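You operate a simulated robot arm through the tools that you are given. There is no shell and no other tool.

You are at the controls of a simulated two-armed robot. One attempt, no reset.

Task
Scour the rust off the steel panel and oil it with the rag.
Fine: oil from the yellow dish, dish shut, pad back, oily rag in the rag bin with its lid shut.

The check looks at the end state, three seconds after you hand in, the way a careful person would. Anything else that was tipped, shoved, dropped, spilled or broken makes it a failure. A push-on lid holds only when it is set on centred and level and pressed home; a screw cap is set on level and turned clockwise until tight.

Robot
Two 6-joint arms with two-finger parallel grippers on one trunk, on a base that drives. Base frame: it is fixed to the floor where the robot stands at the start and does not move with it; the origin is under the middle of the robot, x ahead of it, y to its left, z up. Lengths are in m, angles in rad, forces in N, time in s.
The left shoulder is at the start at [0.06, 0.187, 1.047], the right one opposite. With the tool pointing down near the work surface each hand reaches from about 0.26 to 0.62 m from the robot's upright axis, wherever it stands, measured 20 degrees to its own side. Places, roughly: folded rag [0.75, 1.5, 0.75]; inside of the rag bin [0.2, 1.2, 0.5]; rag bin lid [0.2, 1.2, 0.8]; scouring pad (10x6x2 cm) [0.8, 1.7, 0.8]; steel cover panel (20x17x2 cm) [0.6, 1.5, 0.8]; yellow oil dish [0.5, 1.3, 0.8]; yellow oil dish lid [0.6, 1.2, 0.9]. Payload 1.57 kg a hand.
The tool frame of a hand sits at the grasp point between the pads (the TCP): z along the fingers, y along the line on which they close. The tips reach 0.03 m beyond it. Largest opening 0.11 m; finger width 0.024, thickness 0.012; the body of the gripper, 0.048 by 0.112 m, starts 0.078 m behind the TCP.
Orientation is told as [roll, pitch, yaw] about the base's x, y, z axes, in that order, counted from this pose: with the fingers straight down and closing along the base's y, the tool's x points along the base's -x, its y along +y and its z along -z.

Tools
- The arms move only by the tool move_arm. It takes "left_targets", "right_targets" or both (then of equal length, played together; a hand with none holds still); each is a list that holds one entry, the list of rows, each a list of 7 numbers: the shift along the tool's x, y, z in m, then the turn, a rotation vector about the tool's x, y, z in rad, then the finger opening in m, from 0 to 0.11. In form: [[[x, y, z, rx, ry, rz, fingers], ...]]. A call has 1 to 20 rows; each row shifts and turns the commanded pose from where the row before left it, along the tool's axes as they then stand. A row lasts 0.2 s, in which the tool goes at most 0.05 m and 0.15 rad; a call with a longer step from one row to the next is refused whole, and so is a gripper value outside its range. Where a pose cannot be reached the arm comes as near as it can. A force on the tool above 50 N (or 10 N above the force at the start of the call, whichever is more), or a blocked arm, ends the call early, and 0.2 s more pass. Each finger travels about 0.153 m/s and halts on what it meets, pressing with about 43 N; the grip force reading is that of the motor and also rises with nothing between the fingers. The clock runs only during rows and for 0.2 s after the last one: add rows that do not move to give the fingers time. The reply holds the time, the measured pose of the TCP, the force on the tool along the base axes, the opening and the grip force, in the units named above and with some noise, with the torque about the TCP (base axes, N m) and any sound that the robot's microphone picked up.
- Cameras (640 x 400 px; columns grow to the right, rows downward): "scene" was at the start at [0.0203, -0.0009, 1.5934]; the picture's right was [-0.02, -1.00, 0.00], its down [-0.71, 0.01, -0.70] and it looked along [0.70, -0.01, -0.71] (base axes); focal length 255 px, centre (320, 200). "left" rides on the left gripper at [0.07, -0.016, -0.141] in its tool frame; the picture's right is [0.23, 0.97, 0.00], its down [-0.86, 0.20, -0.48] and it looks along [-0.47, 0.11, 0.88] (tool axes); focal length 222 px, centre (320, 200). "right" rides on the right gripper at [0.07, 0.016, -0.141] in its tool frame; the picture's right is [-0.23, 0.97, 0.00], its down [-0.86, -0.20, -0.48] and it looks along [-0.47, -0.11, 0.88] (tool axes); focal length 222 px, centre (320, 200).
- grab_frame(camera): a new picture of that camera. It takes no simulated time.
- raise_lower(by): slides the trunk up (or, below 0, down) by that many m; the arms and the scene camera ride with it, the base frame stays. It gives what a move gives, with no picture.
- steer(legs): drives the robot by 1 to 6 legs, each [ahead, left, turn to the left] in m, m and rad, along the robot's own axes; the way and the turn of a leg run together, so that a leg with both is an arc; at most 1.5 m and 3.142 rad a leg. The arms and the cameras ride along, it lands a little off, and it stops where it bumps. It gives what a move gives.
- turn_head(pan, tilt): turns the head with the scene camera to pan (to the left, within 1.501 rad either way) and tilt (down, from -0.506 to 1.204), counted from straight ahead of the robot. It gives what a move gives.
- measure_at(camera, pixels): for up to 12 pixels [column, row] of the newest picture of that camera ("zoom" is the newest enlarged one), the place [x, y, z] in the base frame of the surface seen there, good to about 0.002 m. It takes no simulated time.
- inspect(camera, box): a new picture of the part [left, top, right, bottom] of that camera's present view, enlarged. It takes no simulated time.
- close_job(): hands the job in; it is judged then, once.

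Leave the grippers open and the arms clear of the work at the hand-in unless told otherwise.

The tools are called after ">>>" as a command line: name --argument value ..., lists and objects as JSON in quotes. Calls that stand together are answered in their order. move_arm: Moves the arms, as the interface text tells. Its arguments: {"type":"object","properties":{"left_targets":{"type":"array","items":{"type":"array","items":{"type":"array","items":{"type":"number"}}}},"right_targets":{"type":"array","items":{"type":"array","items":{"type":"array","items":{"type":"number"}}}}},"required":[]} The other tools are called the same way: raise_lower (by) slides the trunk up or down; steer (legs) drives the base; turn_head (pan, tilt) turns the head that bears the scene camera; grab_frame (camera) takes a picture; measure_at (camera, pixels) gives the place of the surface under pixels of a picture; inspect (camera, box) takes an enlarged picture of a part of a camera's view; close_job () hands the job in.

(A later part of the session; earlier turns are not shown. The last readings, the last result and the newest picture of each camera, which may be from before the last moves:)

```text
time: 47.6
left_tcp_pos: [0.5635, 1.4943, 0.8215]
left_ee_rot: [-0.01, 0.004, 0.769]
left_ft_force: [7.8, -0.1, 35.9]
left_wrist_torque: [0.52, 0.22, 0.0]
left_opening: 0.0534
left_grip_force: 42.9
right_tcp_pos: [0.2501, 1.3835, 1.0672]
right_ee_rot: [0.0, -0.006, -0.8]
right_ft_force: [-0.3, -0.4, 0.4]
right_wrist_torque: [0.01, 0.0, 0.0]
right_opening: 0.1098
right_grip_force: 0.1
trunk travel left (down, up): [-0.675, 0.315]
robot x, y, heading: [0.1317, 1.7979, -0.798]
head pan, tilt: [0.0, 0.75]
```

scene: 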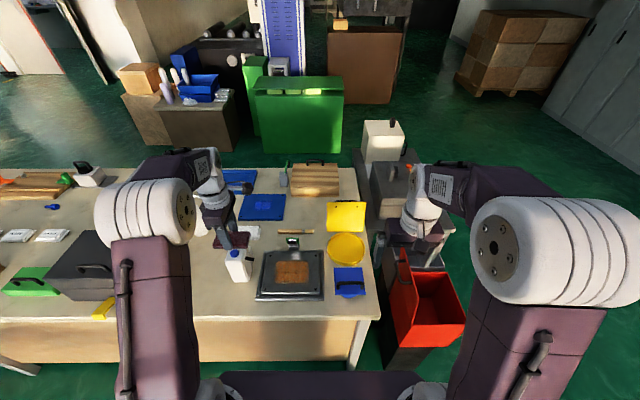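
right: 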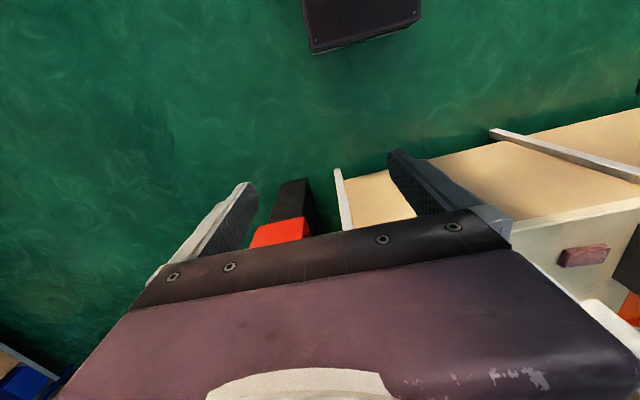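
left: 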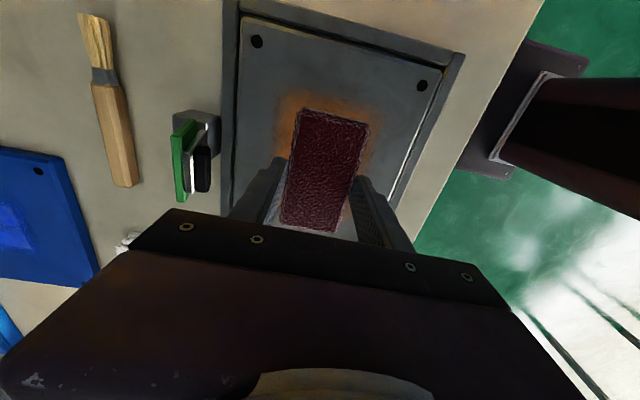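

Contact: 36 N is a bit much. Ease off 1.2 mm and rub a first short stroke along the bench axis (tool x).

>>> move_arm --left_targets '[[[0, 0, -0.0012, 0, 0, 0, 0.045], [0.01, 0, 0, 0, 0, 0, 0.045], [0.01, 0, 0, 0, 0, 0, 0.045], [-0.015, 0, 0, 0, 0, 0, 0.045], [-0.015, 0, 0, 0, 0, 0, 0.045], [-0.01, 0, 0, 0, 0, 0, 0.045], [0.01, 0, 0, 0, 0, 0, 0.045], [0.01, 0, 0, 0, 0, 0, 0.045]]]'

>>> inspect --camera "scene" --box '[230, 205, 350, 305]'

```text
time: 49.4
left_tcp_pos: [0.5655, 1.4992, 0.8224]
left_ee_rot: [-0.002, 0.001, 0.769]
left_ft_force: [15.5, 15.5, 27.3]
left_wrist_torque: [0.51, -0.59, 0.03]
left_opening: 0.0531
left_grip_force: 42.8
right_tcp_pos: [0.2525, 1.3849, 1.0675]
right_ee_rot: [-0.003, -0.004, -0.8]
right_ft_force: [-0.1, 0.1, -0.1]
right_wrist_torque: [-0.01, -0.04, 0.0]
right_opening: 0.1101
right_grip_force: 0.0
trunk travel left (down, up): [-0.675, 0.315]
robot x, y, heading: [0.1303, 1.7952, -0.797]
head pan, tilt: [0.0, 0.75]
```

```text
4.00 times, centred on (290, 255) of scene
```

zoom: 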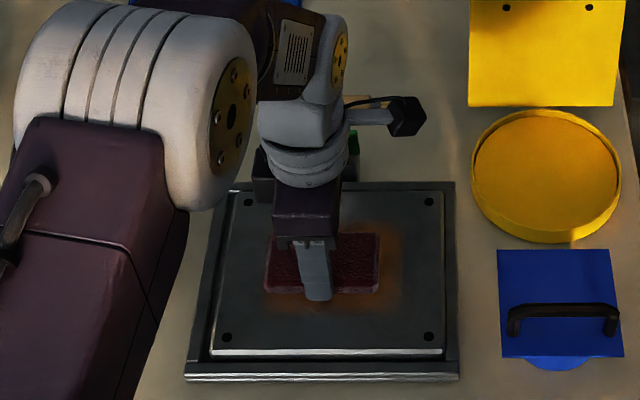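

The pad works — the rust is fading where rubbed. I'll rub a raster: long strokes along the bench axis, stepping toward the near edge.

>>> move_arm --left_targets '[[[0.02, 0, -0.0005, 0, 0, 0, 0.045], [0.015, 0, 0, 0, 0, 0, 0.045], [-0.0175, 0, 0, 0, 0, 0, 0.045], [-0.0175, 0, 0, 0, 0, 0, 0.045], [-0.0175, 0, 0, 0, 0, 0, 0.045], [-0.0175, 0, 0, 0, 0, 0, 0.045], [0, 0.013, 0, 0, 0, 0, 0.045], [0.0175, 0, 0, 0, 0, 0, 0.045], [0.0175, 0, 0, 0, 0, 0, 0.045], [0.0175, 0, 0, 0, 0, 0, 0.045], [0.0175, 0, 0, 0, 0, 0, 0.045], [0, 0.013, 0, 0, 0, 0, 0.045], [-0.0175, 0, 0, 0, 0, 0, 0.045], [-0.0175, 0, 0, 0, 0, 0, 0.045], [-0.0175, 0, 0, 0, 0, 0, 0.045], [-0.0175, 0, 0, 0, 0, 0, 0.045], [0.0175, 0, 0, 0, 0, 0, 0.045], [0.0175, 0, 0, 0, 0, 0, 0.045], [0.0175, 0, 0, 0, 0, 0, 0.045], [0.0175, 0, 0, 0, 0, 0, 0.045]]]'

>>> inspect --camera "scene" --box '[230, 205, 350, 305]'

>>> grab_frame --camera "left"

```text
time: 53.6
left_tcp_pos: [0.5183, 1.4892, 0.8244]
left_ee_rot: [0.0, -0.001, 0.768]
left_ft_force: [0.3, -0.3, -0.7]
left_wrist_torque: [0.0, -0.02, 0.0]
left_opening: 0.0533
left_grip_force: 43.3
right_tcp_pos: [0.2517, 1.3818, 1.0654]
right_ee_rot: [-0.002, 0.001, -0.801]
right_ft_force: [-0.5, 0.0, -0.5]
right_wrist_torque: [0.0, 0.01, 0.0]
right_opening: 0.11
right_grip_force: 0.0
trunk travel left (down, up): [-0.675, 0.315]
robot x, y, heading: [0.1284, 1.7936, -0.799]
head pan, tilt: [0.0, 0.75]
```

```text
4.00 times, centred on (290, 255) of scene
```

zoom: 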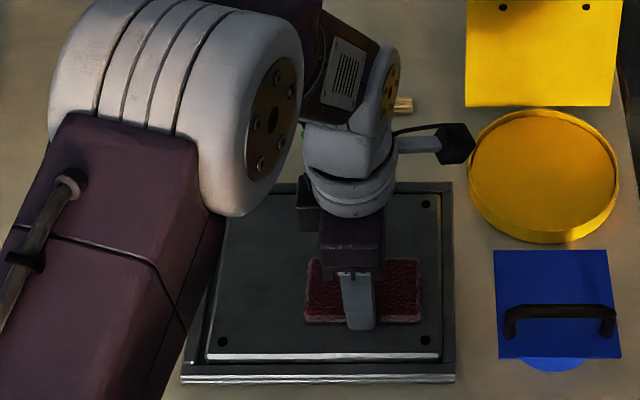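

```text
taken
```

left: 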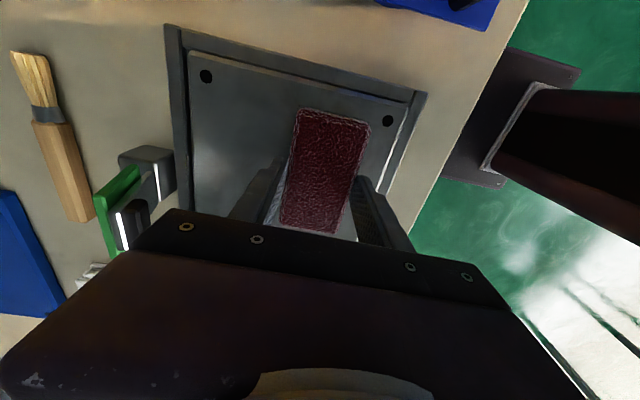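

Contact eased off at the end, yet the rust seems gone. Lift the pad and move it aside to look.

>>> move_arm --left_targets '[[[0, 0, -0.04, 0, 0, 0, 0.045], [0, 0, -0.05, 0, 0, 0, 0.045], [0, 0, -0.05, 0, 0, 0, 0.045], [0, 0, -0.04, 0, 0, 0, 0.045], [-0.045, 0, -0.02, 0, 0, 0, 0.045], [-0.045, 0, 0, 0, 0, 0, 0.045], [-0.045, 0, 0, 0, 0, 0, 0.045], [-0.045, 0, 0, 0, 0, 0, 0.045], [0, 0, 0, 0, 0, 0, 0.045]]]'

>>> inspect --camera "scene" --box '[240, 215, 350, 305]'

>>> grab_frame --camera "left"

```text
time: 55.6
left_tcp_pos: [0.6513, 1.6147, 1.0205]
left_ee_rot: [0.001, 0.001, 0.767]
left_ft_force: [-0.2, 0.1, 0.4]
left_wrist_torque: [0.01, 0.03, 0.02]
left_opening: 0.0534
left_grip_force: 43.5
right_tcp_pos: [0.2505, 1.3805, 1.065]
right_ee_rot: [0.001, 0.0, -0.801]
right_ft_force: [-0.1, -0.2, 0.5]
right_wrist_torque: [0.01, 0.0, 0.01]
right_opening: 0.11
right_grip_force: 0.1
trunk travel left (down, up): [-0.675, 0.315]
robot x, y, heading: [0.1268, 1.7991, -0.797]
head pan, tilt: [0.0, 0.75]
```

```text
4.44 times, centred on (295, 260) of scene
```

zoom: 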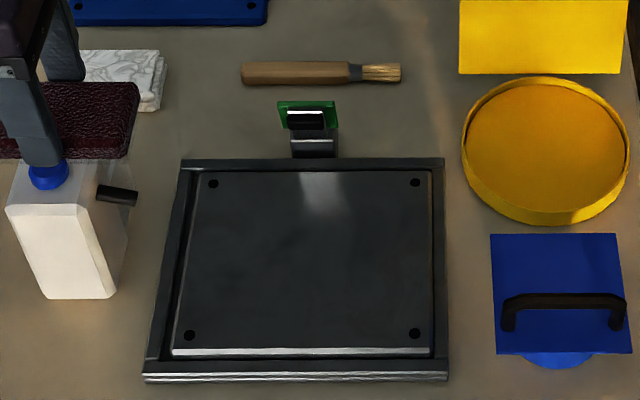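

```text
taken
```

left: 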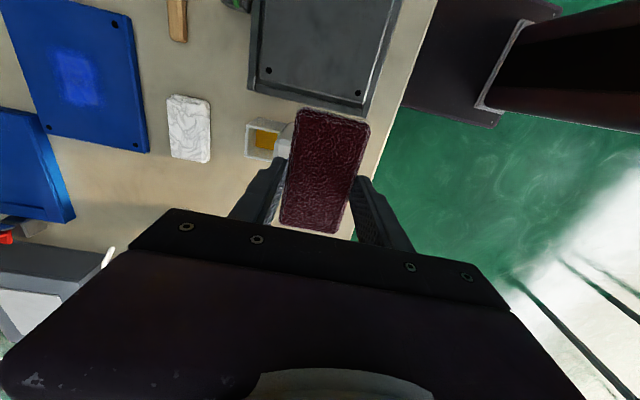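

The panel looks grey. Zoom in harder to check for remaining rust.

>>> inspect --camera "scene" --box '[270, 242, 322, 288]'

>>> inspect --camera "left" --box '[240, 0, 420, 110]'

```text
8.70 times, centred on (296, 265) of scene
```

zoom: 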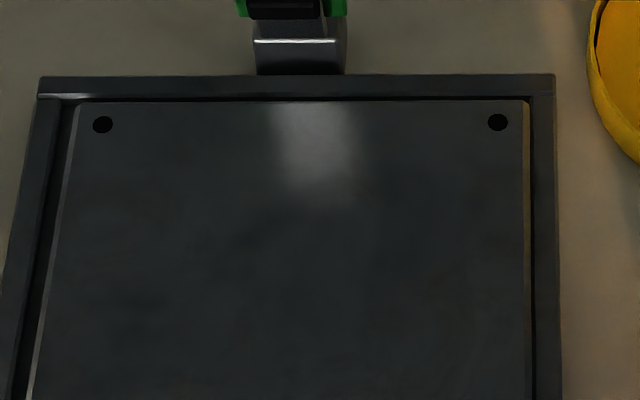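

```text
3.56 times, centred on (330, 55) of left
```

zoom: 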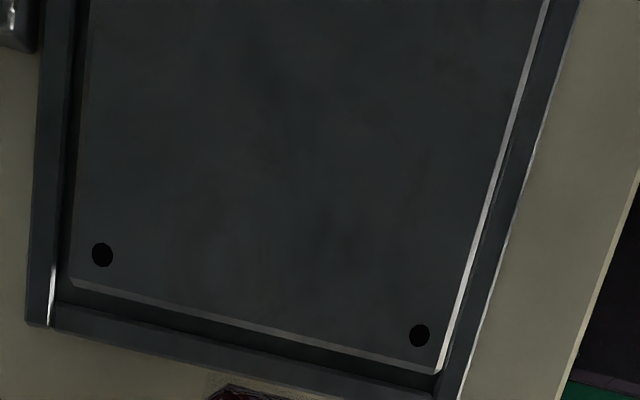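

Panel is clean. Now strafe back 0.16 m left to put the pad back where it was.

>>> steer --legs '[[0, 0.16, 0]]'

```text
time: 57.0
left_tcp_pos: [0.766, 1.7251, 1.0197]
left_ee_rot: [0.001, -0.001, 0.768]
left_ft_force: [-0.2, 0.1, -0.4]
left_wrist_torque: [-0.01, 0.01, -0.01]
left_opening: 0.0534
left_grip_force: 42.5
right_tcp_pos: [0.3656, 1.4904, 1.0661]
right_ee_rot: [0.0, -0.001, -0.802]
right_ft_force: [-0.4, -0.3, -0.1]
right_wrist_torque: [-0.02, -0.04, 0.01]
right_opening: 0.1099
right_grip_force: 0.1
trunk travel left (down, up): [-0.675, 0.315]
robot x, y, heading: [0.2464, 1.9099, -0.799]
head pan, tilt: [0.0, 0.75]
```

Move 1.5 cm along, turn back 0.07 rad, and descend to just touch the bench (TCP z≈0.80).

>>> move_arm --left_targets '[[[-0.0148, 0.0005, 0, 0, 0, 0.07, 0.045], [0, 0, 0.045, 0, 0, 0, 0.045], [0, 0, 0.045, 0, 0, 0, 0.045], [0, 0, 0.045, 0, 0, 0, 0.045], [0, 0, 0.045, 0, 0, 0, 0.045], [0, 0, 0.02, 0, 0, 0, 0.045], [0, 0, 0.014, 0, 0, 0, 0.045], [0, 0, 0.003, 0, 0, 0, 0.045], [0, 0, 0, 0, 0, 0, 0.045]]]'

```text
time: 59.0
left_tcp_pos: [0.7734, 1.7363, 0.804]
left_ee_rot: [-0.001, 0.0, 0.695]
left_ft_force: [-0.7, -0.4, 0.2]
left_wrist_torque: [0.02, -0.03, 0.01]
left_opening: 0.0533
left_grip_force: 43.0
right_tcp_pos: [0.3657, 1.4925, 1.066]
right_ee_rot: [0.0, -0.002, -0.804]
right_ft_force: [-0.8, 0.1, 0.1]
right_wrist_torque: [0.02, 0.04, 0.02]
right_opening: 0.1098
right_grip_force: 0.1
trunk travel left (down, up): [-0.675, 0.315]
robot x, y, heading: [0.243, 1.9061, -0.802]
head pan, tilt: [0.0, 0.75]
```

>>> move_arm --left_targets '[[[-0.002, 0, 0.002, 0, 0, 0, 0.045], [0, 0, 0.001, 0, 0, 0, 0.045], [0, 0, 0, 0, 0, 0, 0.045]]]'

```text
time: 59.8
left_tcp_pos: [0.7761, 1.7379, 0.8009]
left_ee_rot: [0.0, 0.001, 0.697]
left_ft_force: [-0.2, 0.5, -0.6]
left_wrist_torque: [0.03, -0.01, -0.04]
left_opening: 0.0533
left_grip_force: 42.8
right_tcp_pos: [0.3661, 1.4911, 1.0657]
right_ee_rot: [0.0, 0.0, -0.804]
right_ft_force: [0.3, 0.0, 0.9]
right_wrist_torque: [0.01, 0.01, -0.02]
right_opening: 0.1099
right_grip_force: 0.0
trunk travel left (down, up): [-0.675, 0.315]
robot x, y, heading: [0.2497, 1.9072, -0.8]
head pan, tilt: [0.0, 0.75]
```

Within ~1 mm of where it lay. Open the fingers, then rise.

>>> move_arm --left_targets '[[[0, 0, 0.0008, 0, 0, 0, 0.06], [0, 0, 0, 0, 0, 0, 0.085], [0, 0, 0, 0, 0, 0, 0.1], [0, 0, 0, 0, 0, 0, 0.1], [0, 0, -0.04, 0, 0, 0, 0.1], [0, 0, -0.05, 0, 0, 0, 0.1], [0, 0, -0.05, 0, 0, 0, 0.1], [0, 0, -0.05, 0, 0, 0, 0.1], [0, 0, -0.05, 0, 0, 0, 0.1], [0, 0, 0, 0, 0, 0, 0.1]]]'

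>>> grab_frame --camera "left"

>>> inspect --camera "scene" --box '[210, 210, 420, 320]'

```text
time: 62.0
left_tcp_pos: [0.7715, 1.7335, 1.0429]
left_ee_rot: [0.001, -0.001, 0.697]
left_ft_force: [-0.5, 0.6, 0.3]
left_wrist_torque: [0.01, -0.01, -0.01]
left_opening: 0.0998
left_grip_force: 0.2
right_tcp_pos: [0.3667, 1.4925, 1.0651]
right_ee_rot: [0.0, 0.0, -0.803]
right_ft_force: [-0.2, -0.8, -0.1]
right_wrist_torque: [0.0, 0.02, 0.0]
right_opening: 0.1103
right_grip_force: 0.1
trunk travel left (down, up): [-0.675, 0.315]
robot x, y, heading: [0.2467, 1.9093, -0.8]
head pan, tilt: [0.0, 0.75]
```

```text
taken
```

left: 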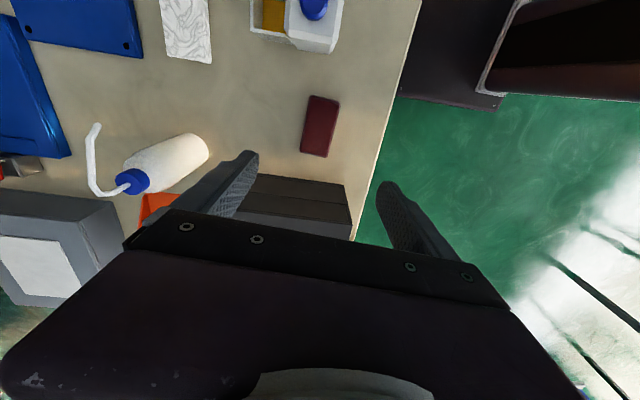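

```text
3.05 times, centred on (315, 265) of scene
```

zoom: 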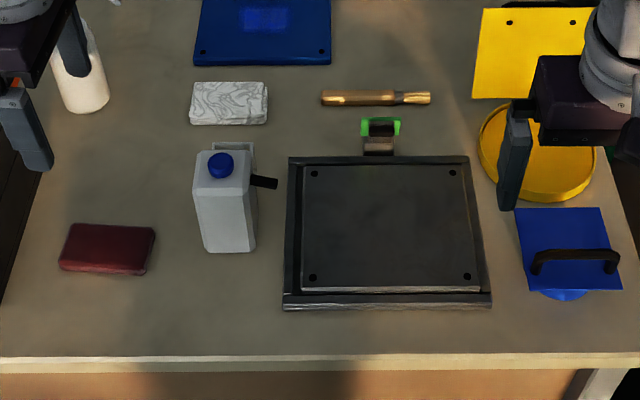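

Pad is back. Now the folded rag at zoom (190-268, 82-125): measure it, and the tin/jug beside it and the squeeze bottle.

>>> measure_at --camera "zoom" --pixels '[[198, 87], [262, 87], [194, 108], [264, 110], [230, 98], [205, 121], [255, 121], [252, 147], [240, 143], [80, 90], [95, 60], [250, 200]]'

>>> measure_at --camera "left" --pixels '[[185, 25], [170, 55], [208, 58], [265, 15], [315, 8], [290, 40], [338, 45], [165, 150], [200, 150], [95, 130], [250, 35]]'

```text
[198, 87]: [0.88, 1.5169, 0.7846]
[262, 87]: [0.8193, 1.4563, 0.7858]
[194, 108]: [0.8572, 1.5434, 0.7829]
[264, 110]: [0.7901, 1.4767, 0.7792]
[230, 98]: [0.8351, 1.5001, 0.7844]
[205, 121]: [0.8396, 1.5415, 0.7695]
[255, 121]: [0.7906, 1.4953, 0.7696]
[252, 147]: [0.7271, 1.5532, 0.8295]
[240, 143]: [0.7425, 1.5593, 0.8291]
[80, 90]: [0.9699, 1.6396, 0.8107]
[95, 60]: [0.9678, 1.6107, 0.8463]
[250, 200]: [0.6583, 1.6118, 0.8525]
```

```text
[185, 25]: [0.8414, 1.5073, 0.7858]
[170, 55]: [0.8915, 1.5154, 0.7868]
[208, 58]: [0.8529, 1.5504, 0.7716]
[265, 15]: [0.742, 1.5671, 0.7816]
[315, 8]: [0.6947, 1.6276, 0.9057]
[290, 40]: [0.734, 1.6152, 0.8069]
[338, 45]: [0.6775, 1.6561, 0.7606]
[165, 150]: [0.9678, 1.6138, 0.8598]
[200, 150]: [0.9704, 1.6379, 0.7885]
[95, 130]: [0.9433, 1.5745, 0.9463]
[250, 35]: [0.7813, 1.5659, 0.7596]
```

Rag: about 10 x 5.5 cm, centre (0.836,1.502), top 0.785. Check the blue plate's near edge behind it before choosing finger opening.

>>> inspect --camera "scene" --box '[240, 190, 340, 260]'

>>> measure_at --camera "zoom" --pixels '[[220, 185], [220, 205], [370, 185], [215, 258], [350, 258], [205, 310], [345, 315], [280, 255], [280, 285], [280, 320], [290, 215]]'

```text
5.71 times, centred on (290, 225) of scene
```

zoom: 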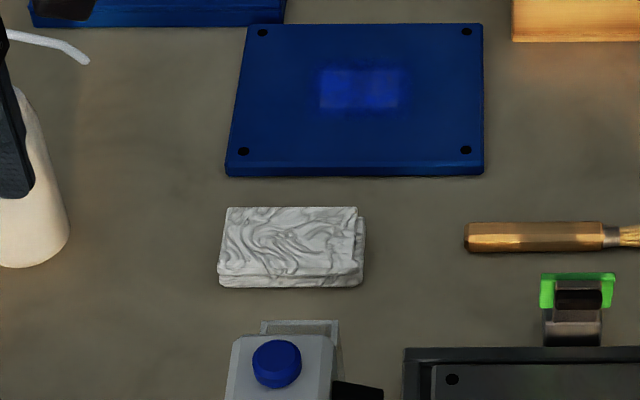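

```text
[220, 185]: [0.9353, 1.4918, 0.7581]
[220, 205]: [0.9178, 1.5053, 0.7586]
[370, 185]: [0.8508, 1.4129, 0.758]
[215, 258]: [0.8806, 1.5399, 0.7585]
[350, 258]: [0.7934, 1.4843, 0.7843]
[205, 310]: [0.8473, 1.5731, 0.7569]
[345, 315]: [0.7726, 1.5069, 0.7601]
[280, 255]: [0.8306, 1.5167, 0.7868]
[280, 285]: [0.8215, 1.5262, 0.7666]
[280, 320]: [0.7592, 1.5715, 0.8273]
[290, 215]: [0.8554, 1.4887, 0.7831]
```

Blue plate starts at v≈0.41, rag spans v 0.30–0.36; room on both sides. Drive 0.13 m closer to the bench (base front will stop ~4 cm short of it).

>>> steer --legs '[[0.13, 0, 0]]'

```text
time: 63.3
left_tcp_pos: [0.8584, 1.6453, 1.0439]
left_ee_rot: [-0.001, 0.001, 0.7]
left_ft_force: [0.4, 0.6, 0.6]
left_wrist_torque: [0.01, 0.0, -0.01]
left_opening: 0.1
left_grip_force: 0.1
right_tcp_pos: [0.453, 1.4017, 1.0659]
right_ee_rot: [0.0, -0.001, -0.8]
right_ft_force: [-0.9, -0.6, -0.4]
right_wrist_torque: [0.01, 0.02, 0.02]
right_opening: 0.1103
right_grip_force: 0.0
trunk travel left (down, up): [-0.675, 0.315]
robot x, y, heading: [0.3335, 1.8122, -0.803]
head pan, tilt: [0.0, 0.75]
```

Turn to 0.77 rad and move above the rag at this height.

>>> move_arm --left_targets '[[[0, 0, 0, 0, 0, -0.07, 0.1], [0.0295, -0.0222, 0, 0, 0, 0, 0.1], [0.0295, -0.0222, 0, 0, 0, 0, 0.1], [0.0295, -0.0222, 0, 0, 0, 0, 0.09], [0.0295, -0.0222, 0, 0, 0, 0, 0.085], [0, 0, 0, 0, 0, 0, 0.085]]]'

>>> grab_frame --camera "left"

>>> grab_frame --camera "scene"

```text
time: 64.7
left_tcp_pos: [0.8331, 1.4997, 1.0471]
left_ee_rot: [0.0, 0.002, 0.768]
left_ft_force: [-0.9, 0.9, 0.2]
left_wrist_torque: [-0.01, -0.02, 0.04]
left_opening: 0.0849
left_grip_force: 0.0
right_tcp_pos: [0.4548, 1.4027, 1.0667]
right_ee_rot: [-0.001, -0.001, -0.801]
right_ft_force: [0.0, 0.0, -0.7]
right_wrist_torque: [-0.01, 0.02, 0.01]
right_opening: 0.11
right_grip_force: 0.1
trunk travel left (down, up): [-0.675, 0.315]
robot x, y, heading: [0.3324, 1.8162, -0.802]
head pan, tilt: [0.0, 0.75]
```

```text
taken
```

left: 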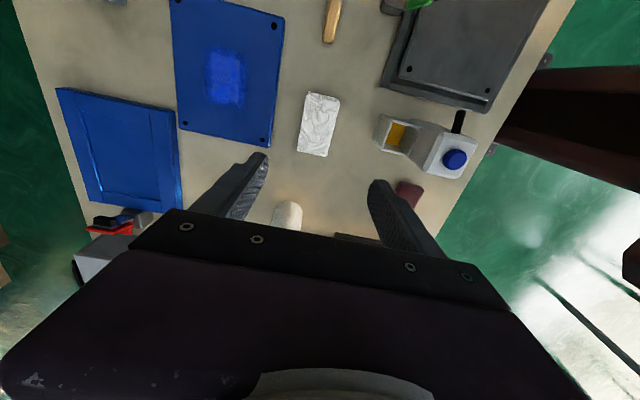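

```text
taken
```

scene: 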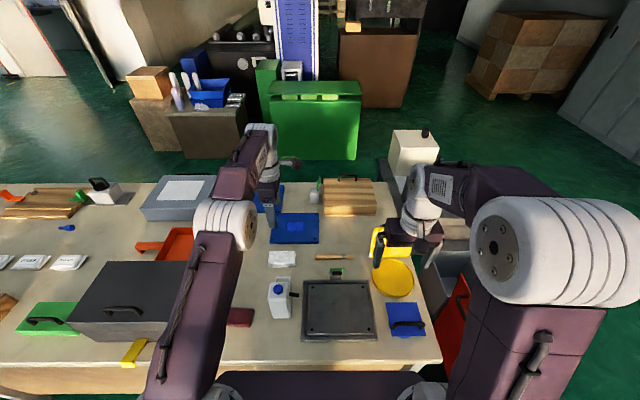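

Reached. Check the elbow and forearm heights, and the rag position in the left view.

>>> measure_at --camera "scene" --pixels '[[225, 225], [200, 320], [245, 165], [262, 145], [265, 195], [180, 380]]'

>>> measure_at --camera "left" --pixels '[[310, 97], [336, 100], [302, 148], [325, 152], [320, 125]]'

```text
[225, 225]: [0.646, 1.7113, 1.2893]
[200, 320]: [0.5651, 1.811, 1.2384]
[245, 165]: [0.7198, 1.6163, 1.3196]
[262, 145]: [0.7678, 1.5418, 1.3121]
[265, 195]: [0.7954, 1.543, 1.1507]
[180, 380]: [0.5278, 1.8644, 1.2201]
```

```text
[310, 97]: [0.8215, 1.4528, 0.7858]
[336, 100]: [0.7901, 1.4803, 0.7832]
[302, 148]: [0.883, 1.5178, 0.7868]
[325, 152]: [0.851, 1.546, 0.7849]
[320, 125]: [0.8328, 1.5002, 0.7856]
```

All clear. Descend 0.245 m over the rag centre.

>>> move_arm --left_targets '[[[-0.002, -0.002, 0.04, 0, 0, 0, 0.085], [0, 0, 0.045, 0, 0, 0, 0.085], [0, 0, 0.045, 0, 0, 0, 0.085], [0, 0, 0.045, 0, 0, 0, 0.085], [0, 0, 0.04, 0, 0, 0, 0.085], [0, 0, 0.03, 0, 0, 0, 0.085], [0, 0, 0, 0, 0, 0, 0.085]]]'

>>> grab_frame --camera "left"

>>> grab_frame --camera "scene"

```text
time: 66.3
left_tcp_pos: [0.8396, 1.5002, 0.7968]
left_ee_rot: [0.0, 0.0, 0.77]
left_ft_force: [-0.2, -0.2, -0.4]
left_wrist_torque: [0.01, 0.0, -0.01]
left_opening: 0.085
left_grip_force: 0.0
right_tcp_pos: [0.4543, 1.4007, 1.0664]
right_ee_rot: [0.0, 0.0, -0.8]
right_ft_force: [0.0, -0.7, -0.2]
right_wrist_torque: [0.05, -0.02, -0.02]
right_opening: 0.1098
right_grip_force: 0.0
trunk travel left (down, up): [-0.675, 0.315]
robot x, y, heading: [0.334, 1.8147, -0.806]
head pan, tilt: [0.0, 0.75]
```

```text
taken
```

left: 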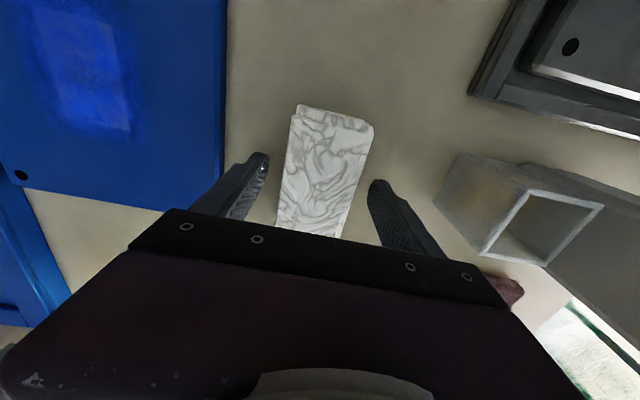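

```text
taken
```

scene: 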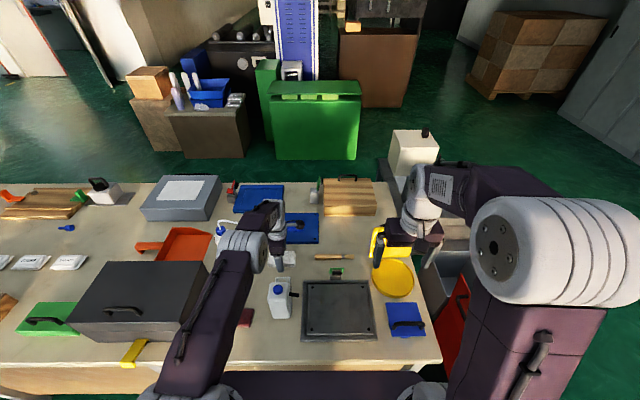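

Fingers straddle the rag with nothing else between them. Close.

>>> move_arm --left_targets '[[[0, 0, 0, 0, 0, 0, 0.06], [0, 0, 0, 0, 0, 0, 0.045], [0, 0, 0, 0, 0, 0, 0.035], [0, 0, 0, 0, 0, 0, 0.035]]]'

>>> grab_frame --camera "left"

```text
time: 67.3
left_tcp_pos: [0.8379, 1.4995, 0.7989]
left_ee_rot: [0.001, 0.0, 0.768]
left_ft_force: [0.4, 0.1, 0.2]
left_wrist_torque: [0.02, 0.0, 0.02]
left_opening: 0.0564
left_grip_force: 43.4
right_tcp_pos: [0.4532, 1.402, 1.0652]
right_ee_rot: [-0.001, -0.002, -0.802]
right_ft_force: [0.4, 0.0, 0.4]
right_wrist_torque: [0.01, -0.01, 0.04]
right_opening: 0.11
right_grip_force: 0.1
trunk travel left (down, up): [-0.675, 0.315]
robot x, y, heading: [0.3317, 1.8148, -0.805]
head pan, tilt: [0.0, 0.75]
```

```text
taken
```

left: 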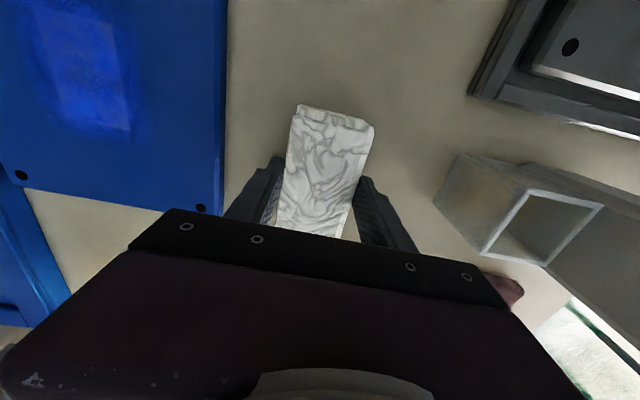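

Rag gripped (0.056 m, 43 N). Lift 0.2 m, draw it back 0.1 m toward me, then strafe right to the dish.

>>> move_arm --left_targets '[[[0, 0, -0.03, 0, 0, 0, 0.035], [0, 0, -0.045, 0, 0, 0, 0.035], [0, 0, -0.045, 0, 0, 0, 0.035], [0, 0, -0.045, 0, 0, 0, 0.035], [0, 0, -0.045, 0, 0, 0, 0.035], [0, 0.035, 0, 0, 0, 0, 0.035], [0, 0.035, 0, 0, 0, 0, 0.035], [0, 0.035, 0, 0, 0, 0, 0.035], [0, 0, 0, 0, 0, 0, 0.035]]]'

>>> grab_frame --camera "left"

```text
time: 69.3
left_tcp_pos: [0.7686, 1.575, 1.008]
left_ee_rot: [0.001, 0.0, 0.767]
left_ft_force: [0.4, -0.3, -0.8]
left_wrist_torque: [0.03, 0.01, -0.02]
left_opening: 0.0566
left_grip_force: 43.2
right_tcp_pos: [0.4544, 1.4011, 1.066]
right_ee_rot: [0.001, 0.0, -0.8]
right_ft_force: [0.4, -0.1, -0.6]
right_wrist_torque: [-0.03, 0.0, 0.0]
right_opening: 0.1098
right_grip_force: 0.1
trunk travel left (down, up): [-0.675, 0.315]
robot x, y, heading: [0.3333, 1.8123, -0.799]
head pan, tilt: [0.0, 0.75]
```

```text
taken
```

left: 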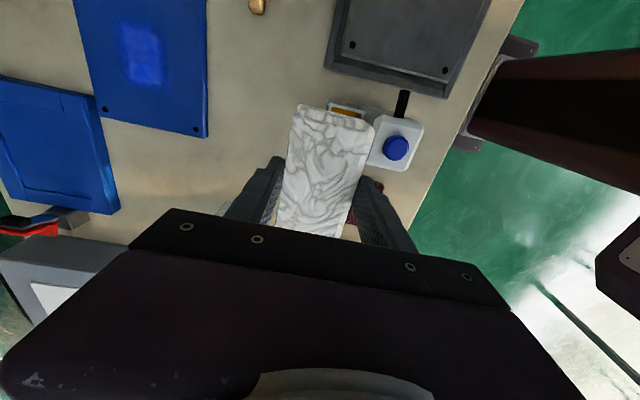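

Rag held. Back off 2 cm and strafe 0.345 m right.

>>> steer --legs '[[-0.023, -0.345, 0]]'

>>> grab_frame --camera "scene"

>>> grab_frame --camera "left"

```text
time: 71.5
left_tcp_pos: [0.5098, 1.358, 1.0078]
left_ee_rot: [0.0, 0.001, 0.77]
left_ft_force: [-0.1, 0.1, -0.1]
left_wrist_torque: [0.0, 0.01, 0.01]
left_opening: 0.0566
left_grip_force: 42.9
right_tcp_pos: [0.197, 1.182, 1.0657]
right_ee_rot: [-0.001, -0.001, -0.799]
right_ft_force: [-0.5, 0.6, 0.2]
right_wrist_torque: [-0.01, -0.04, 0.02]
right_opening: 0.11
right_grip_force: 0.0
trunk travel left (down, up): [-0.675, 0.315]
robot x, y, heading: [0.0738, 1.6012, -0.8]
head pan, tilt: [0.0, 0.75]
```

```text
taken
```

scene: 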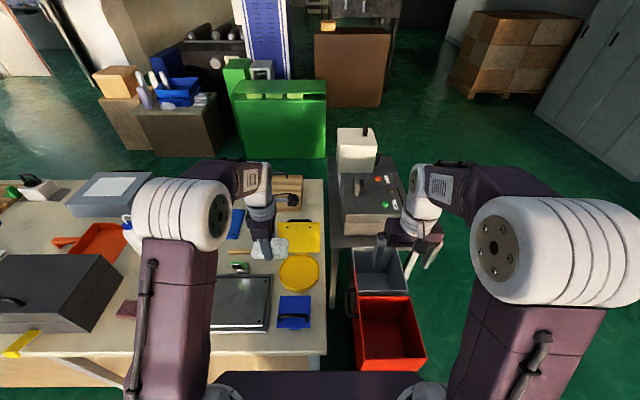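

```text
taken
```

left: 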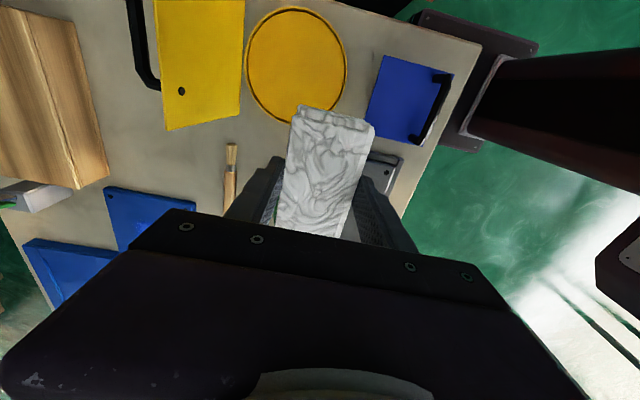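

Now measure the dish precisely: enlarge it in both cameras.

>>> inspect --camera "left" --box '[130, 0, 370, 150]'

>>> measure_at --camera "zoom" --pixels '[[310, 150], [570, 200], [440, 30], [420, 310], [440, 170], [325, 150], [555, 200], [430, 300], [130, 240], [95, 335], [285, 290], [30, 180]]'

>>> inspect --camera "scene" --box '[240, 205, 340, 345]'

```text
2.67 times, centred on (250, 75) of left
```

zoom: 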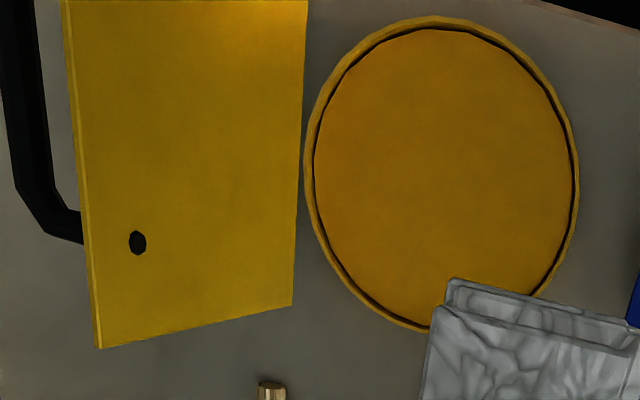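

```text
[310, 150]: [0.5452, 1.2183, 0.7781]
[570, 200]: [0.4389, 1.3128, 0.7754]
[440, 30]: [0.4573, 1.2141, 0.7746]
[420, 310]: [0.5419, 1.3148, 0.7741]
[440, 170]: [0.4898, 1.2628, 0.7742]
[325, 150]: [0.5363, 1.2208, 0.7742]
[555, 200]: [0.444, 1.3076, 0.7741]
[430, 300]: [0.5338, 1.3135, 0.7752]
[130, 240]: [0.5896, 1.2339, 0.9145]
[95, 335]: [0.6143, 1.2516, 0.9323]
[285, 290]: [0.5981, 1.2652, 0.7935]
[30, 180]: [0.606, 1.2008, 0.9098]
```

```text
2.86 times, centred on (290, 275) of scene
```

zoom: 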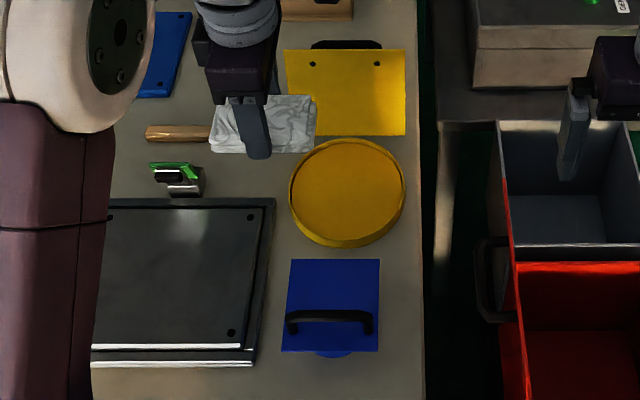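

Dish centre ≈ (0.494,1.266), inner radius ≈ 6.7 cm, oil at z 0.774, rim 0.778. Rag (10 x 5.6) fits inside. Move above and descend to z≈0.84.

>>> move_arm --left_targets '[[[0.0377, -0.0265, 0, 0, 0, 0, 0.035], [0.0377, -0.0265, 0, 0, 0, 0, 0.035], [0, 0, 0.04, 0, 0, 0, 0.035], [0, 0, 0.045, 0, 0, 0, 0.035], [0, 0, 0.045, 0, 0, 0, 0.035], [0, 0, 0.04, 0, 0, 0, 0.035], [0, 0, 0, 0, 0, 0, 0.035]]]'

>>> grab_frame --camera "left"

>>> inspect --camera "scene" --box '[240, 205, 340, 345]'

```text
time: 73.1
left_tcp_pos: [0.49, 1.2701, 0.8388]
left_ee_rot: [0.0, -0.001, 0.769]
left_ft_force: [0.1, 0.0, 0.7]
left_wrist_torque: [0.0, -0.03, 0.02]
left_opening: 0.0564
left_grip_force: 42.8
right_tcp_pos: [0.1968, 1.183, 1.0659]
right_ee_rot: [0.0, 0.001, -0.799]
right_ft_force: [0.3, 0.5, 0.6]
right_wrist_torque: [0.02, -0.01, 0.0]
right_opening: 0.1099
right_grip_force: 0.1
trunk travel left (down, up): [-0.675, 0.315]
robot x, y, heading: [0.0774, 1.5941, -0.8]
head pan, tilt: [0.0, 0.75]
```

```text
taken
```

left: 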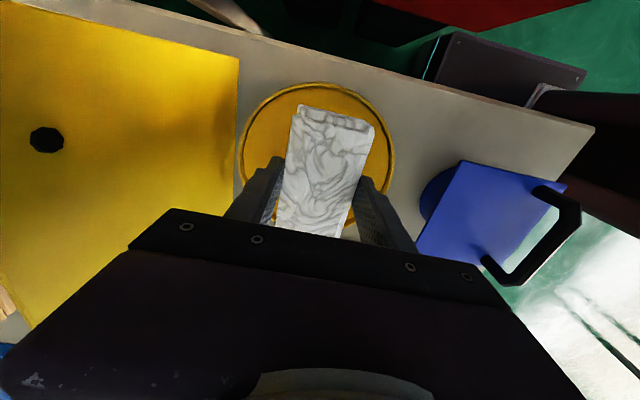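

```text
2.86 times, centred on (290, 275) of scene
```

zoom: 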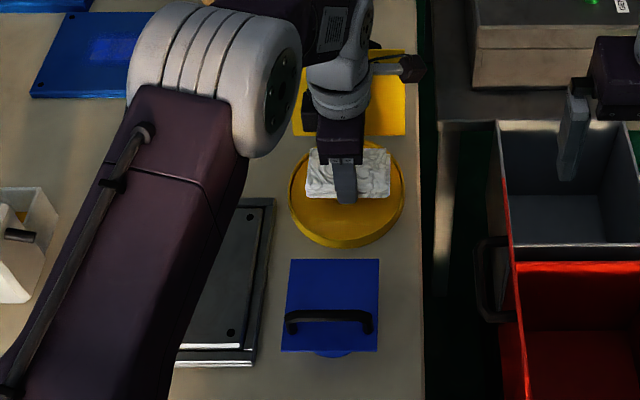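

Centred. Lower gently into the oil.

>>> move_arm --left_targets '[[[0, -0.004, 0.01, 0, 0, 0, 0.035], [0, 0, 0.01, 0, 0, 0, 0.035], [0, 0, 0.003, 0, 0, 0, 0.035], [0, 0, 0, 0, 0, 0, 0.035]]]'

```text
time: 74.1
left_tcp_pos: [0.4943, 1.2663, 0.8148]
left_ee_rot: [0.002, 0.0, 0.77]
left_ft_force: [0.1, -0.3, 0.5]
left_wrist_torque: [-0.02, -0.01, -0.03]
left_opening: 0.0567
left_grip_force: 43.2
right_tcp_pos: [0.1963, 1.1831, 1.0651]
right_ee_rot: [0.0, 0.001, -0.8]
right_ft_force: [0.0, 0.5, 0.8]
right_wrist_torque: [-0.02, -0.01, -0.01]
right_opening: 0.1102
right_grip_force: 0.1
trunk travel left (down, up): [-0.675, 0.315]
robot x, y, heading: [0.076, 1.5956, -0.805]
head pan, tilt: [0.0, 0.75]
```

No contact force yet; 1.5 mm more at a time.

>>> move_arm --left_targets '[[[0, 0, 0.0015, 0, 0, 0, 0.035], [0, 0, 0, 0, 0, 0, 0.035]]]'

```text
time: 74.7
left_tcp_pos: [0.4953, 1.2643, 0.8123]
left_ee_rot: [-0.001, 0.001, 0.77]
left_ft_force: [-0.5, -0.8, -0.6]
left_wrist_torque: [-0.04, -0.04, -0.02]
left_opening: 0.0567
left_grip_force: 43.1
right_tcp_pos: [0.1957, 1.1822, 1.0669]
right_ee_rot: [-0.001, 0.001, -0.8]
right_ft_force: [0.4, -0.1, -0.7]
right_wrist_torque: [0.01, -0.01, -0.02]
right_opening: 0.1098
right_grip_force: 0.1
trunk travel left (down, up): [-0.675, 0.315]
robot x, y, heading: [0.0746, 1.593, -0.8]
head pan, tilt: [0.0, 0.75]
```

>>> move_arm --left_targets '[[[0, 0, 0.0015, 0, 0, 0, 0.035], [0, 0, 0.0015, 0, 0, 0, 0.035], [0, 0, 0, 0, 0, 0, 0.035]]]'

>>> grab_frame --camera "left"

```text
time: 75.5
left_tcp_pos: [0.4952, 1.2656, 0.8097]
left_ee_rot: [0.001, 0.001, 0.77]
left_ft_force: [0.2, 0.2, 0.1]
left_wrist_torque: [0.01, -0.02, 0.01]
left_opening: 0.0567
left_grip_force: 42.7
right_tcp_pos: [0.1973, 1.183, 1.065]
right_ee_rot: [0.0, 0.001, -0.8]
right_ft_force: [-0.5, 0.5, 0.1]
right_wrist_torque: [-0.02, -0.09, -0.04]
right_opening: 0.1103
right_grip_force: 0.1
trunk travel left (down, up): [-0.675, 0.315]
robot x, y, heading: [0.0707, 1.5958, -0.799]
head pan, tilt: [0.0, 0.75]
```

```text
taken
```

left: 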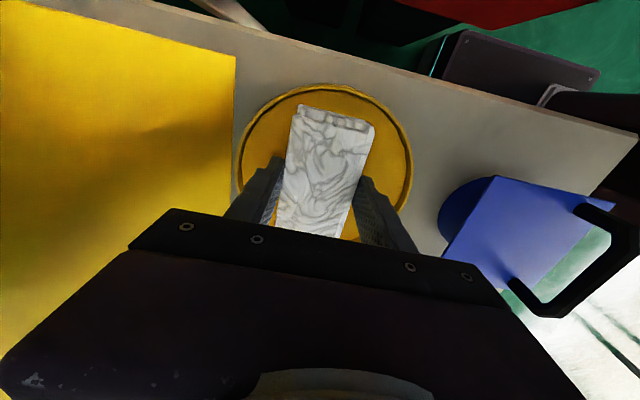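

Still no resistance (rag bottom ≈0.770, below the oil line). A little lower.

>>> move_arm --left_targets '[[[0, 0, 0.0015, 0, 0, 0, 0.035], [0, 0, 0.0015, 0, 0, 0, 0.035], [0, 0, 0.001, 0, 0, 0, 0.035], [0, 0, 0, 0, 0, 0, 0.035]]]'

>>> inspect --camera "left" --box '[220, 70, 420, 250]'

```text
time: 76.5
left_tcp_pos: [0.495, 1.2651, 0.8067]
left_ee_rot: [0.0, 0.001, 0.77]
left_ft_force: [0.1, 0.3, -0.2]
left_wrist_torque: [0.01, 0.02, 0.04]
left_opening: 0.0566
left_grip_force: 43.3
right_tcp_pos: [0.1971, 1.1823, 1.0661]
right_ee_rot: [0.0, 0.0, -0.799]
right_ft_force: [0.1, 0.3, -0.6]
right_wrist_torque: [0.01, 0.02, 0.01]
right_opening: 0.11
right_grip_force: 0.1
trunk travel left (down, up): [-0.675, 0.315]
robot x, y, heading: [0.0781, 1.5929, -0.799]
head pan, tilt: [0.0, 0.75]
```

```text
2.22 times, centred on (320, 160) of left
```

zoom: 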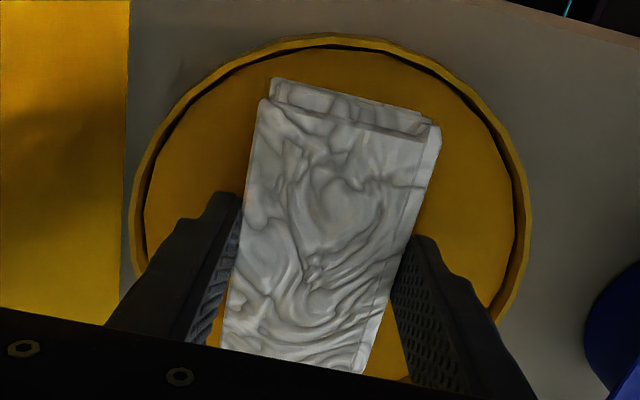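

>>> move_arm --left_targets '[[[0, 0, 0.0015, 0, 0, 0, 0.035], [0, 0, 0.001, 0, 0, 0, 0.035], [0, 0, 0, 0, 0, 0, 0.035], [0, 0, 0, 0, 0, 0, 0.035]]]'

```text
time: 77.5
left_tcp_pos: [0.4971, 1.2635, 0.803]
left_ee_rot: [0.0, 0.001, 0.771]
left_ft_force: [-0.8, 0.8, -0.6]
left_wrist_torque: [-0.02, 0.01, -0.01]
left_opening: 0.0567
left_grip_force: 43.0
right_tcp_pos: [0.1962, 1.1822, 1.0659]
right_ee_rot: [0.0, 0.0, -0.8]
right_ft_force: [0.3, -0.4, 0.5]
right_wrist_torque: [-0.02, 0.01, 0.01]
right_opening: 0.1101
right_grip_force: 0.0
trunk travel left (down, up): [-0.675, 0.315]
robot x, y, heading: [0.0733, 1.5935, -0.798]
head pan, tilt: [0.0, 0.75]
```

The rag is dipped ~1 cm under the oil line. Raise it straight up over the dish, let it drain a moment, and look.

>>> move_arm --left_targets '[[[0, 0, 0, 0, 0, 0, 0.035], [0, 0, -0.01, 0, 0, 0, 0.035], [0, 0, -0.01, 0, 0, 0, 0.035], [0, 0, -0.02, 0, 0, 0, 0.035], [0, 0, -0.03, 0, 0, 0, 0.035], [0, 0, 0, 0, 0, 0, 0.035], [0, 0, 0, 0, 0, 0, 0.035], [0, 0, 0, 0, 0, 0, 0.035], [0, 0, 0, 0, 0, 0, 0.035]]]'

>>> inspect --camera "left" --box '[220, 70, 420, 250]'

>>> inspect --camera "scene" --box '[270, 220, 340, 300]'

```text
time: 79.5
left_tcp_pos: [0.4959, 1.2639, 0.8726]
left_ee_rot: [0.001, 0.002, 0.77]
left_ft_force: [0.0, -0.3, -0.5]
left_wrist_torque: [-0.01, 0.02, 0.01]
left_opening: 0.0567
left_grip_force: 43.6
right_tcp_pos: [0.1977, 1.1827, 1.0658]
right_ee_rot: [0.0, 0.0, -0.8]
right_ft_force: [-0.2, -0.7, 0.2]
right_wrist_torque: [-0.03, -0.04, -0.01]
right_opening: 0.1101
right_grip_force: 0.0
trunk travel left (down, up): [-0.675, 0.315]
robot x, y, heading: [0.0791, 1.595, -0.803]
head pan, tilt: [0.0, 0.75]
```

```text
2.22 times, centred on (320, 160) of left
```

zoom: 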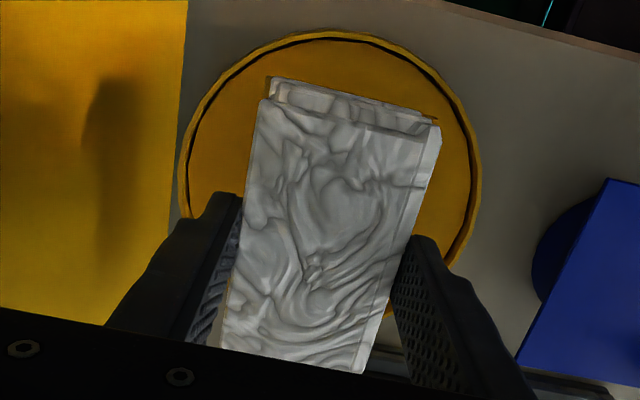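

```text
5.00 times, centred on (305, 260) of scene
```

zoom: 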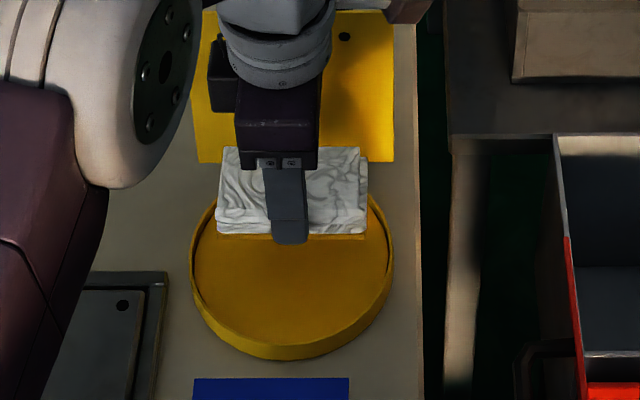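

The rag's underside shows an oily yellow edge. Now measure the panel's corners to plan the wiping.

>>> move_arm --left_targets '[[[0, 0, -0.04, 0, 0, 0, 0.035], [0, 0, -0.04, 0, 0, 0, 0.035], [0, 0, 0, 0, 0, 0, 0.035]]]'

>>> inspect --camera "scene" --box '[190, 240, 300, 350]'

>>> grab_frame --camera "left"

```text
time: 80.3
left_tcp_pos: [0.4982, 1.2646, 0.9546]
left_ee_rot: [0.0, 0.001, 0.772]
left_ft_force: [0.5, 0.0, -0.3]
left_wrist_torque: [0.03, 0.05, 0.02]
left_opening: 0.0568
left_grip_force: 43.2
right_tcp_pos: [0.1972, 1.1837, 1.066]
right_ee_rot: [0.001, 0.0, -0.798]
right_ft_force: [0.1, -0.1, -0.5]
right_wrist_torque: [0.01, -0.02, 0.02]
right_opening: 0.1101
right_grip_force: 0.0
trunk travel left (down, up): [-0.675, 0.315]
robot x, y, heading: [0.0801, 1.5987, -0.799]
head pan, tilt: [0.0, 0.75]
```

```text
3.64 times, centred on (245, 295) of scene
```

zoom: 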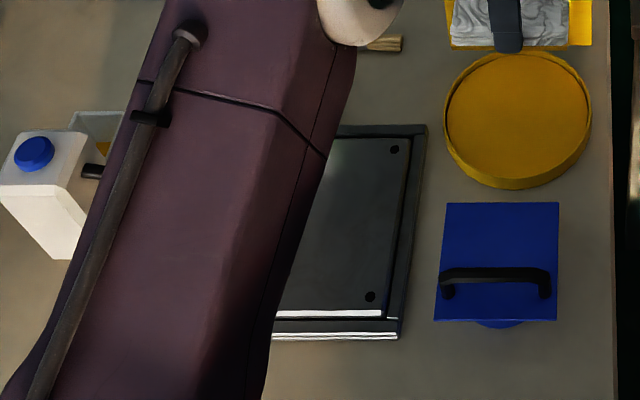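

```text
taken
```

left: 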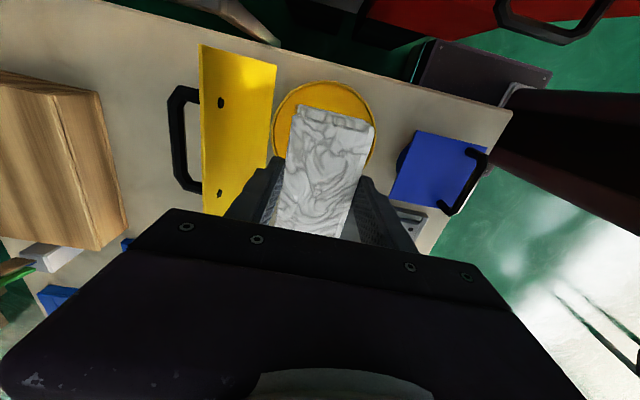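

>>> measure_at --camera "zoom" --pixels '[[406, 142], [383, 310], [390, 140], [370, 295], [395, 150], [345, 142], [290, 308], [425, 128]]'

```text
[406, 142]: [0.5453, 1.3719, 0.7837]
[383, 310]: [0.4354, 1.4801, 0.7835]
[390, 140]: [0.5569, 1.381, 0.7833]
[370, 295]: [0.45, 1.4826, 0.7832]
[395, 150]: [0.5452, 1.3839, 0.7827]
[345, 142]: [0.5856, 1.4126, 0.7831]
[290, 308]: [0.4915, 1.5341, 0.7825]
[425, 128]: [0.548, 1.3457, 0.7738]
```

Panel spans u 0.188–0.388, v 0.06–0.227. Carry the rag over the panel's centre and come down to just above it.

>>> move_arm --left_targets '[[[-0.0345, 0.0199, 0, 0, 0, 0, 0.035], [-0.0345, 0.0199, 0, 0, 0, 0, 0.035], [-0.0345, 0.0199, 0, 0, 0, 0, 0.035], [-0.0345, 0.0199, 0, 0, 0, 0, 0.035], [-0.0345, 0.0199, 0, 0, 0, 0, 0.035], [-0.0345, 0.0199, 0, 0, 0, 0, 0.035], [0, 0, 0.04, 0, 0, 0, 0.035], [0, 0, 0.04, 0, 0, 0, 0.035], [0, 0, 0.04, 0, 0, 0, 0.035], [0, 0, 0, 0, 0, 0, 0.035]]]'

>>> grab_frame --camera "left"

```text
time: 82.5
left_tcp_pos: [0.5648, 1.4914, 0.8338]
left_ee_rot: [0.0, 0.002, 0.769]
left_ft_force: [0.1, 0.3, -0.5]
left_wrist_torque: [0.01, -0.03, -0.01]
left_opening: 0.0569
left_grip_force: 42.6
right_tcp_pos: [0.1957, 1.1825, 1.0653]
right_ee_rot: [0.0, 0.0, -0.801]
right_ft_force: [-0.6, -0.3, 0.3]
right_wrist_torque: [-0.04, 0.0, -0.02]
right_opening: 0.11
right_grip_force: 0.1
trunk travel left (down, up): [-0.675, 0.315]
robot x, y, heading: [0.0785, 1.5971, -0.801]
head pan, tilt: [0.0, 0.75]
```

```text
taken
```

left: 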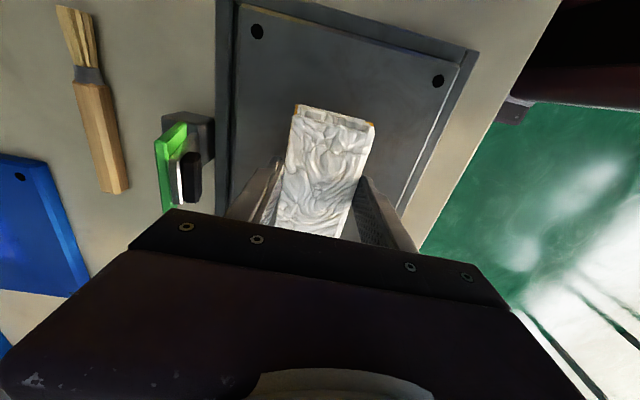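

Rag has a yellowish edge: oiled. Lower to contact.

>>> move_arm --left_targets '[[[0, 0, 0.008, 0, 0, 0, 0.035], [0, 0, 0.002, 0, 0, 0, 0.035], [0, 0, 0, 0, 0, 0, 0.035]]]'

```text
time: 83.3
left_tcp_pos: [0.5632, 1.4927, 0.8248]
left_ee_rot: [-0.001, 0.001, 0.769]
left_ft_force: [0.2, 0.7, -0.4]
left_wrist_torque: [-0.03, 0.0, 0.0]
left_opening: 0.0565
left_grip_force: 42.7
right_tcp_pos: [0.1956, 1.1826, 1.0657]
right_ee_rot: [-0.001, 0.0, -0.799]
right_ft_force: [0.7, 0.1, 0.0]
right_wrist_torque: [0.0, 0.0, 0.0]
right_opening: 0.1099
right_grip_force: 0.1
trunk travel left (down, up): [-0.675, 0.315]
robot x, y, heading: [0.0792, 1.5949, -0.799]
head pan, tilt: [0.0, 0.75]
```

>>> move_arm --left_targets '[[[0, 0, 0.0015, 0, 0, 0, 0.035], [0, 0, 0.001, 0, 0, 0, 0.035], [0, 0, 0, 0, 0, 0, 0.035]]]'

```text
time: 84.1
left_tcp_pos: [0.5622, 1.4941, 0.8219]
left_ee_rot: [-0.001, 0.0, 0.769]
left_ft_force: [-0.3, 0.1, -0.8]
left_wrist_torque: [-0.04, 0.01, 0.0]
left_opening: 0.0566
left_grip_force: 43.8
right_tcp_pos: [0.1958, 1.1829, 1.0663]
right_ee_rot: [-0.003, -0.002, -0.801]
right_ft_force: [1.0, -0.1, -0.3]
right_wrist_torque: [0.0, -0.01, 0.02]
right_opening: 0.11
right_grip_force: 0.0
trunk travel left (down, up): [-0.675, 0.315]
robot x, y, heading: [0.0761, 1.5921, -0.798]
head pan, tilt: [0.0, 0.75]
```

Not touching yet; step down another 1 mm at a time.

>>> move_arm --left_targets '[[[0, 0, 0.001, 0, 0, 0, 0.035], [0, 0, 0.001, 0, 0, 0, 0.035], [0, 0, 0, 0, 0, 0, 0.035]]]'

```text
time: 84.9
left_tcp_pos: [0.561, 1.4946, 0.82]
left_ee_rot: [-0.004, 0.001, 0.771]
left_ft_force: [4.7, 2.4, 21.8]
left_wrist_torque: [0.19, 0.16, 0.0]
left_opening: 0.0568
left_grip_force: 43.1
right_tcp_pos: [0.1961, 1.1834, 1.0669]
right_ee_rot: [0.001, -0.002, -0.801]
right_ft_force: [-0.1, -0.4, 0.1]
right_wrist_torque: [-0.02, 0.0, 0.0]
right_opening: 0.1099
right_grip_force: 0.1
trunk travel left (down, up): [-0.675, 0.315]
robot x, y, heading: [0.075, 1.5955, -0.796]
head pan, tilt: [0.0, 0.75]
```

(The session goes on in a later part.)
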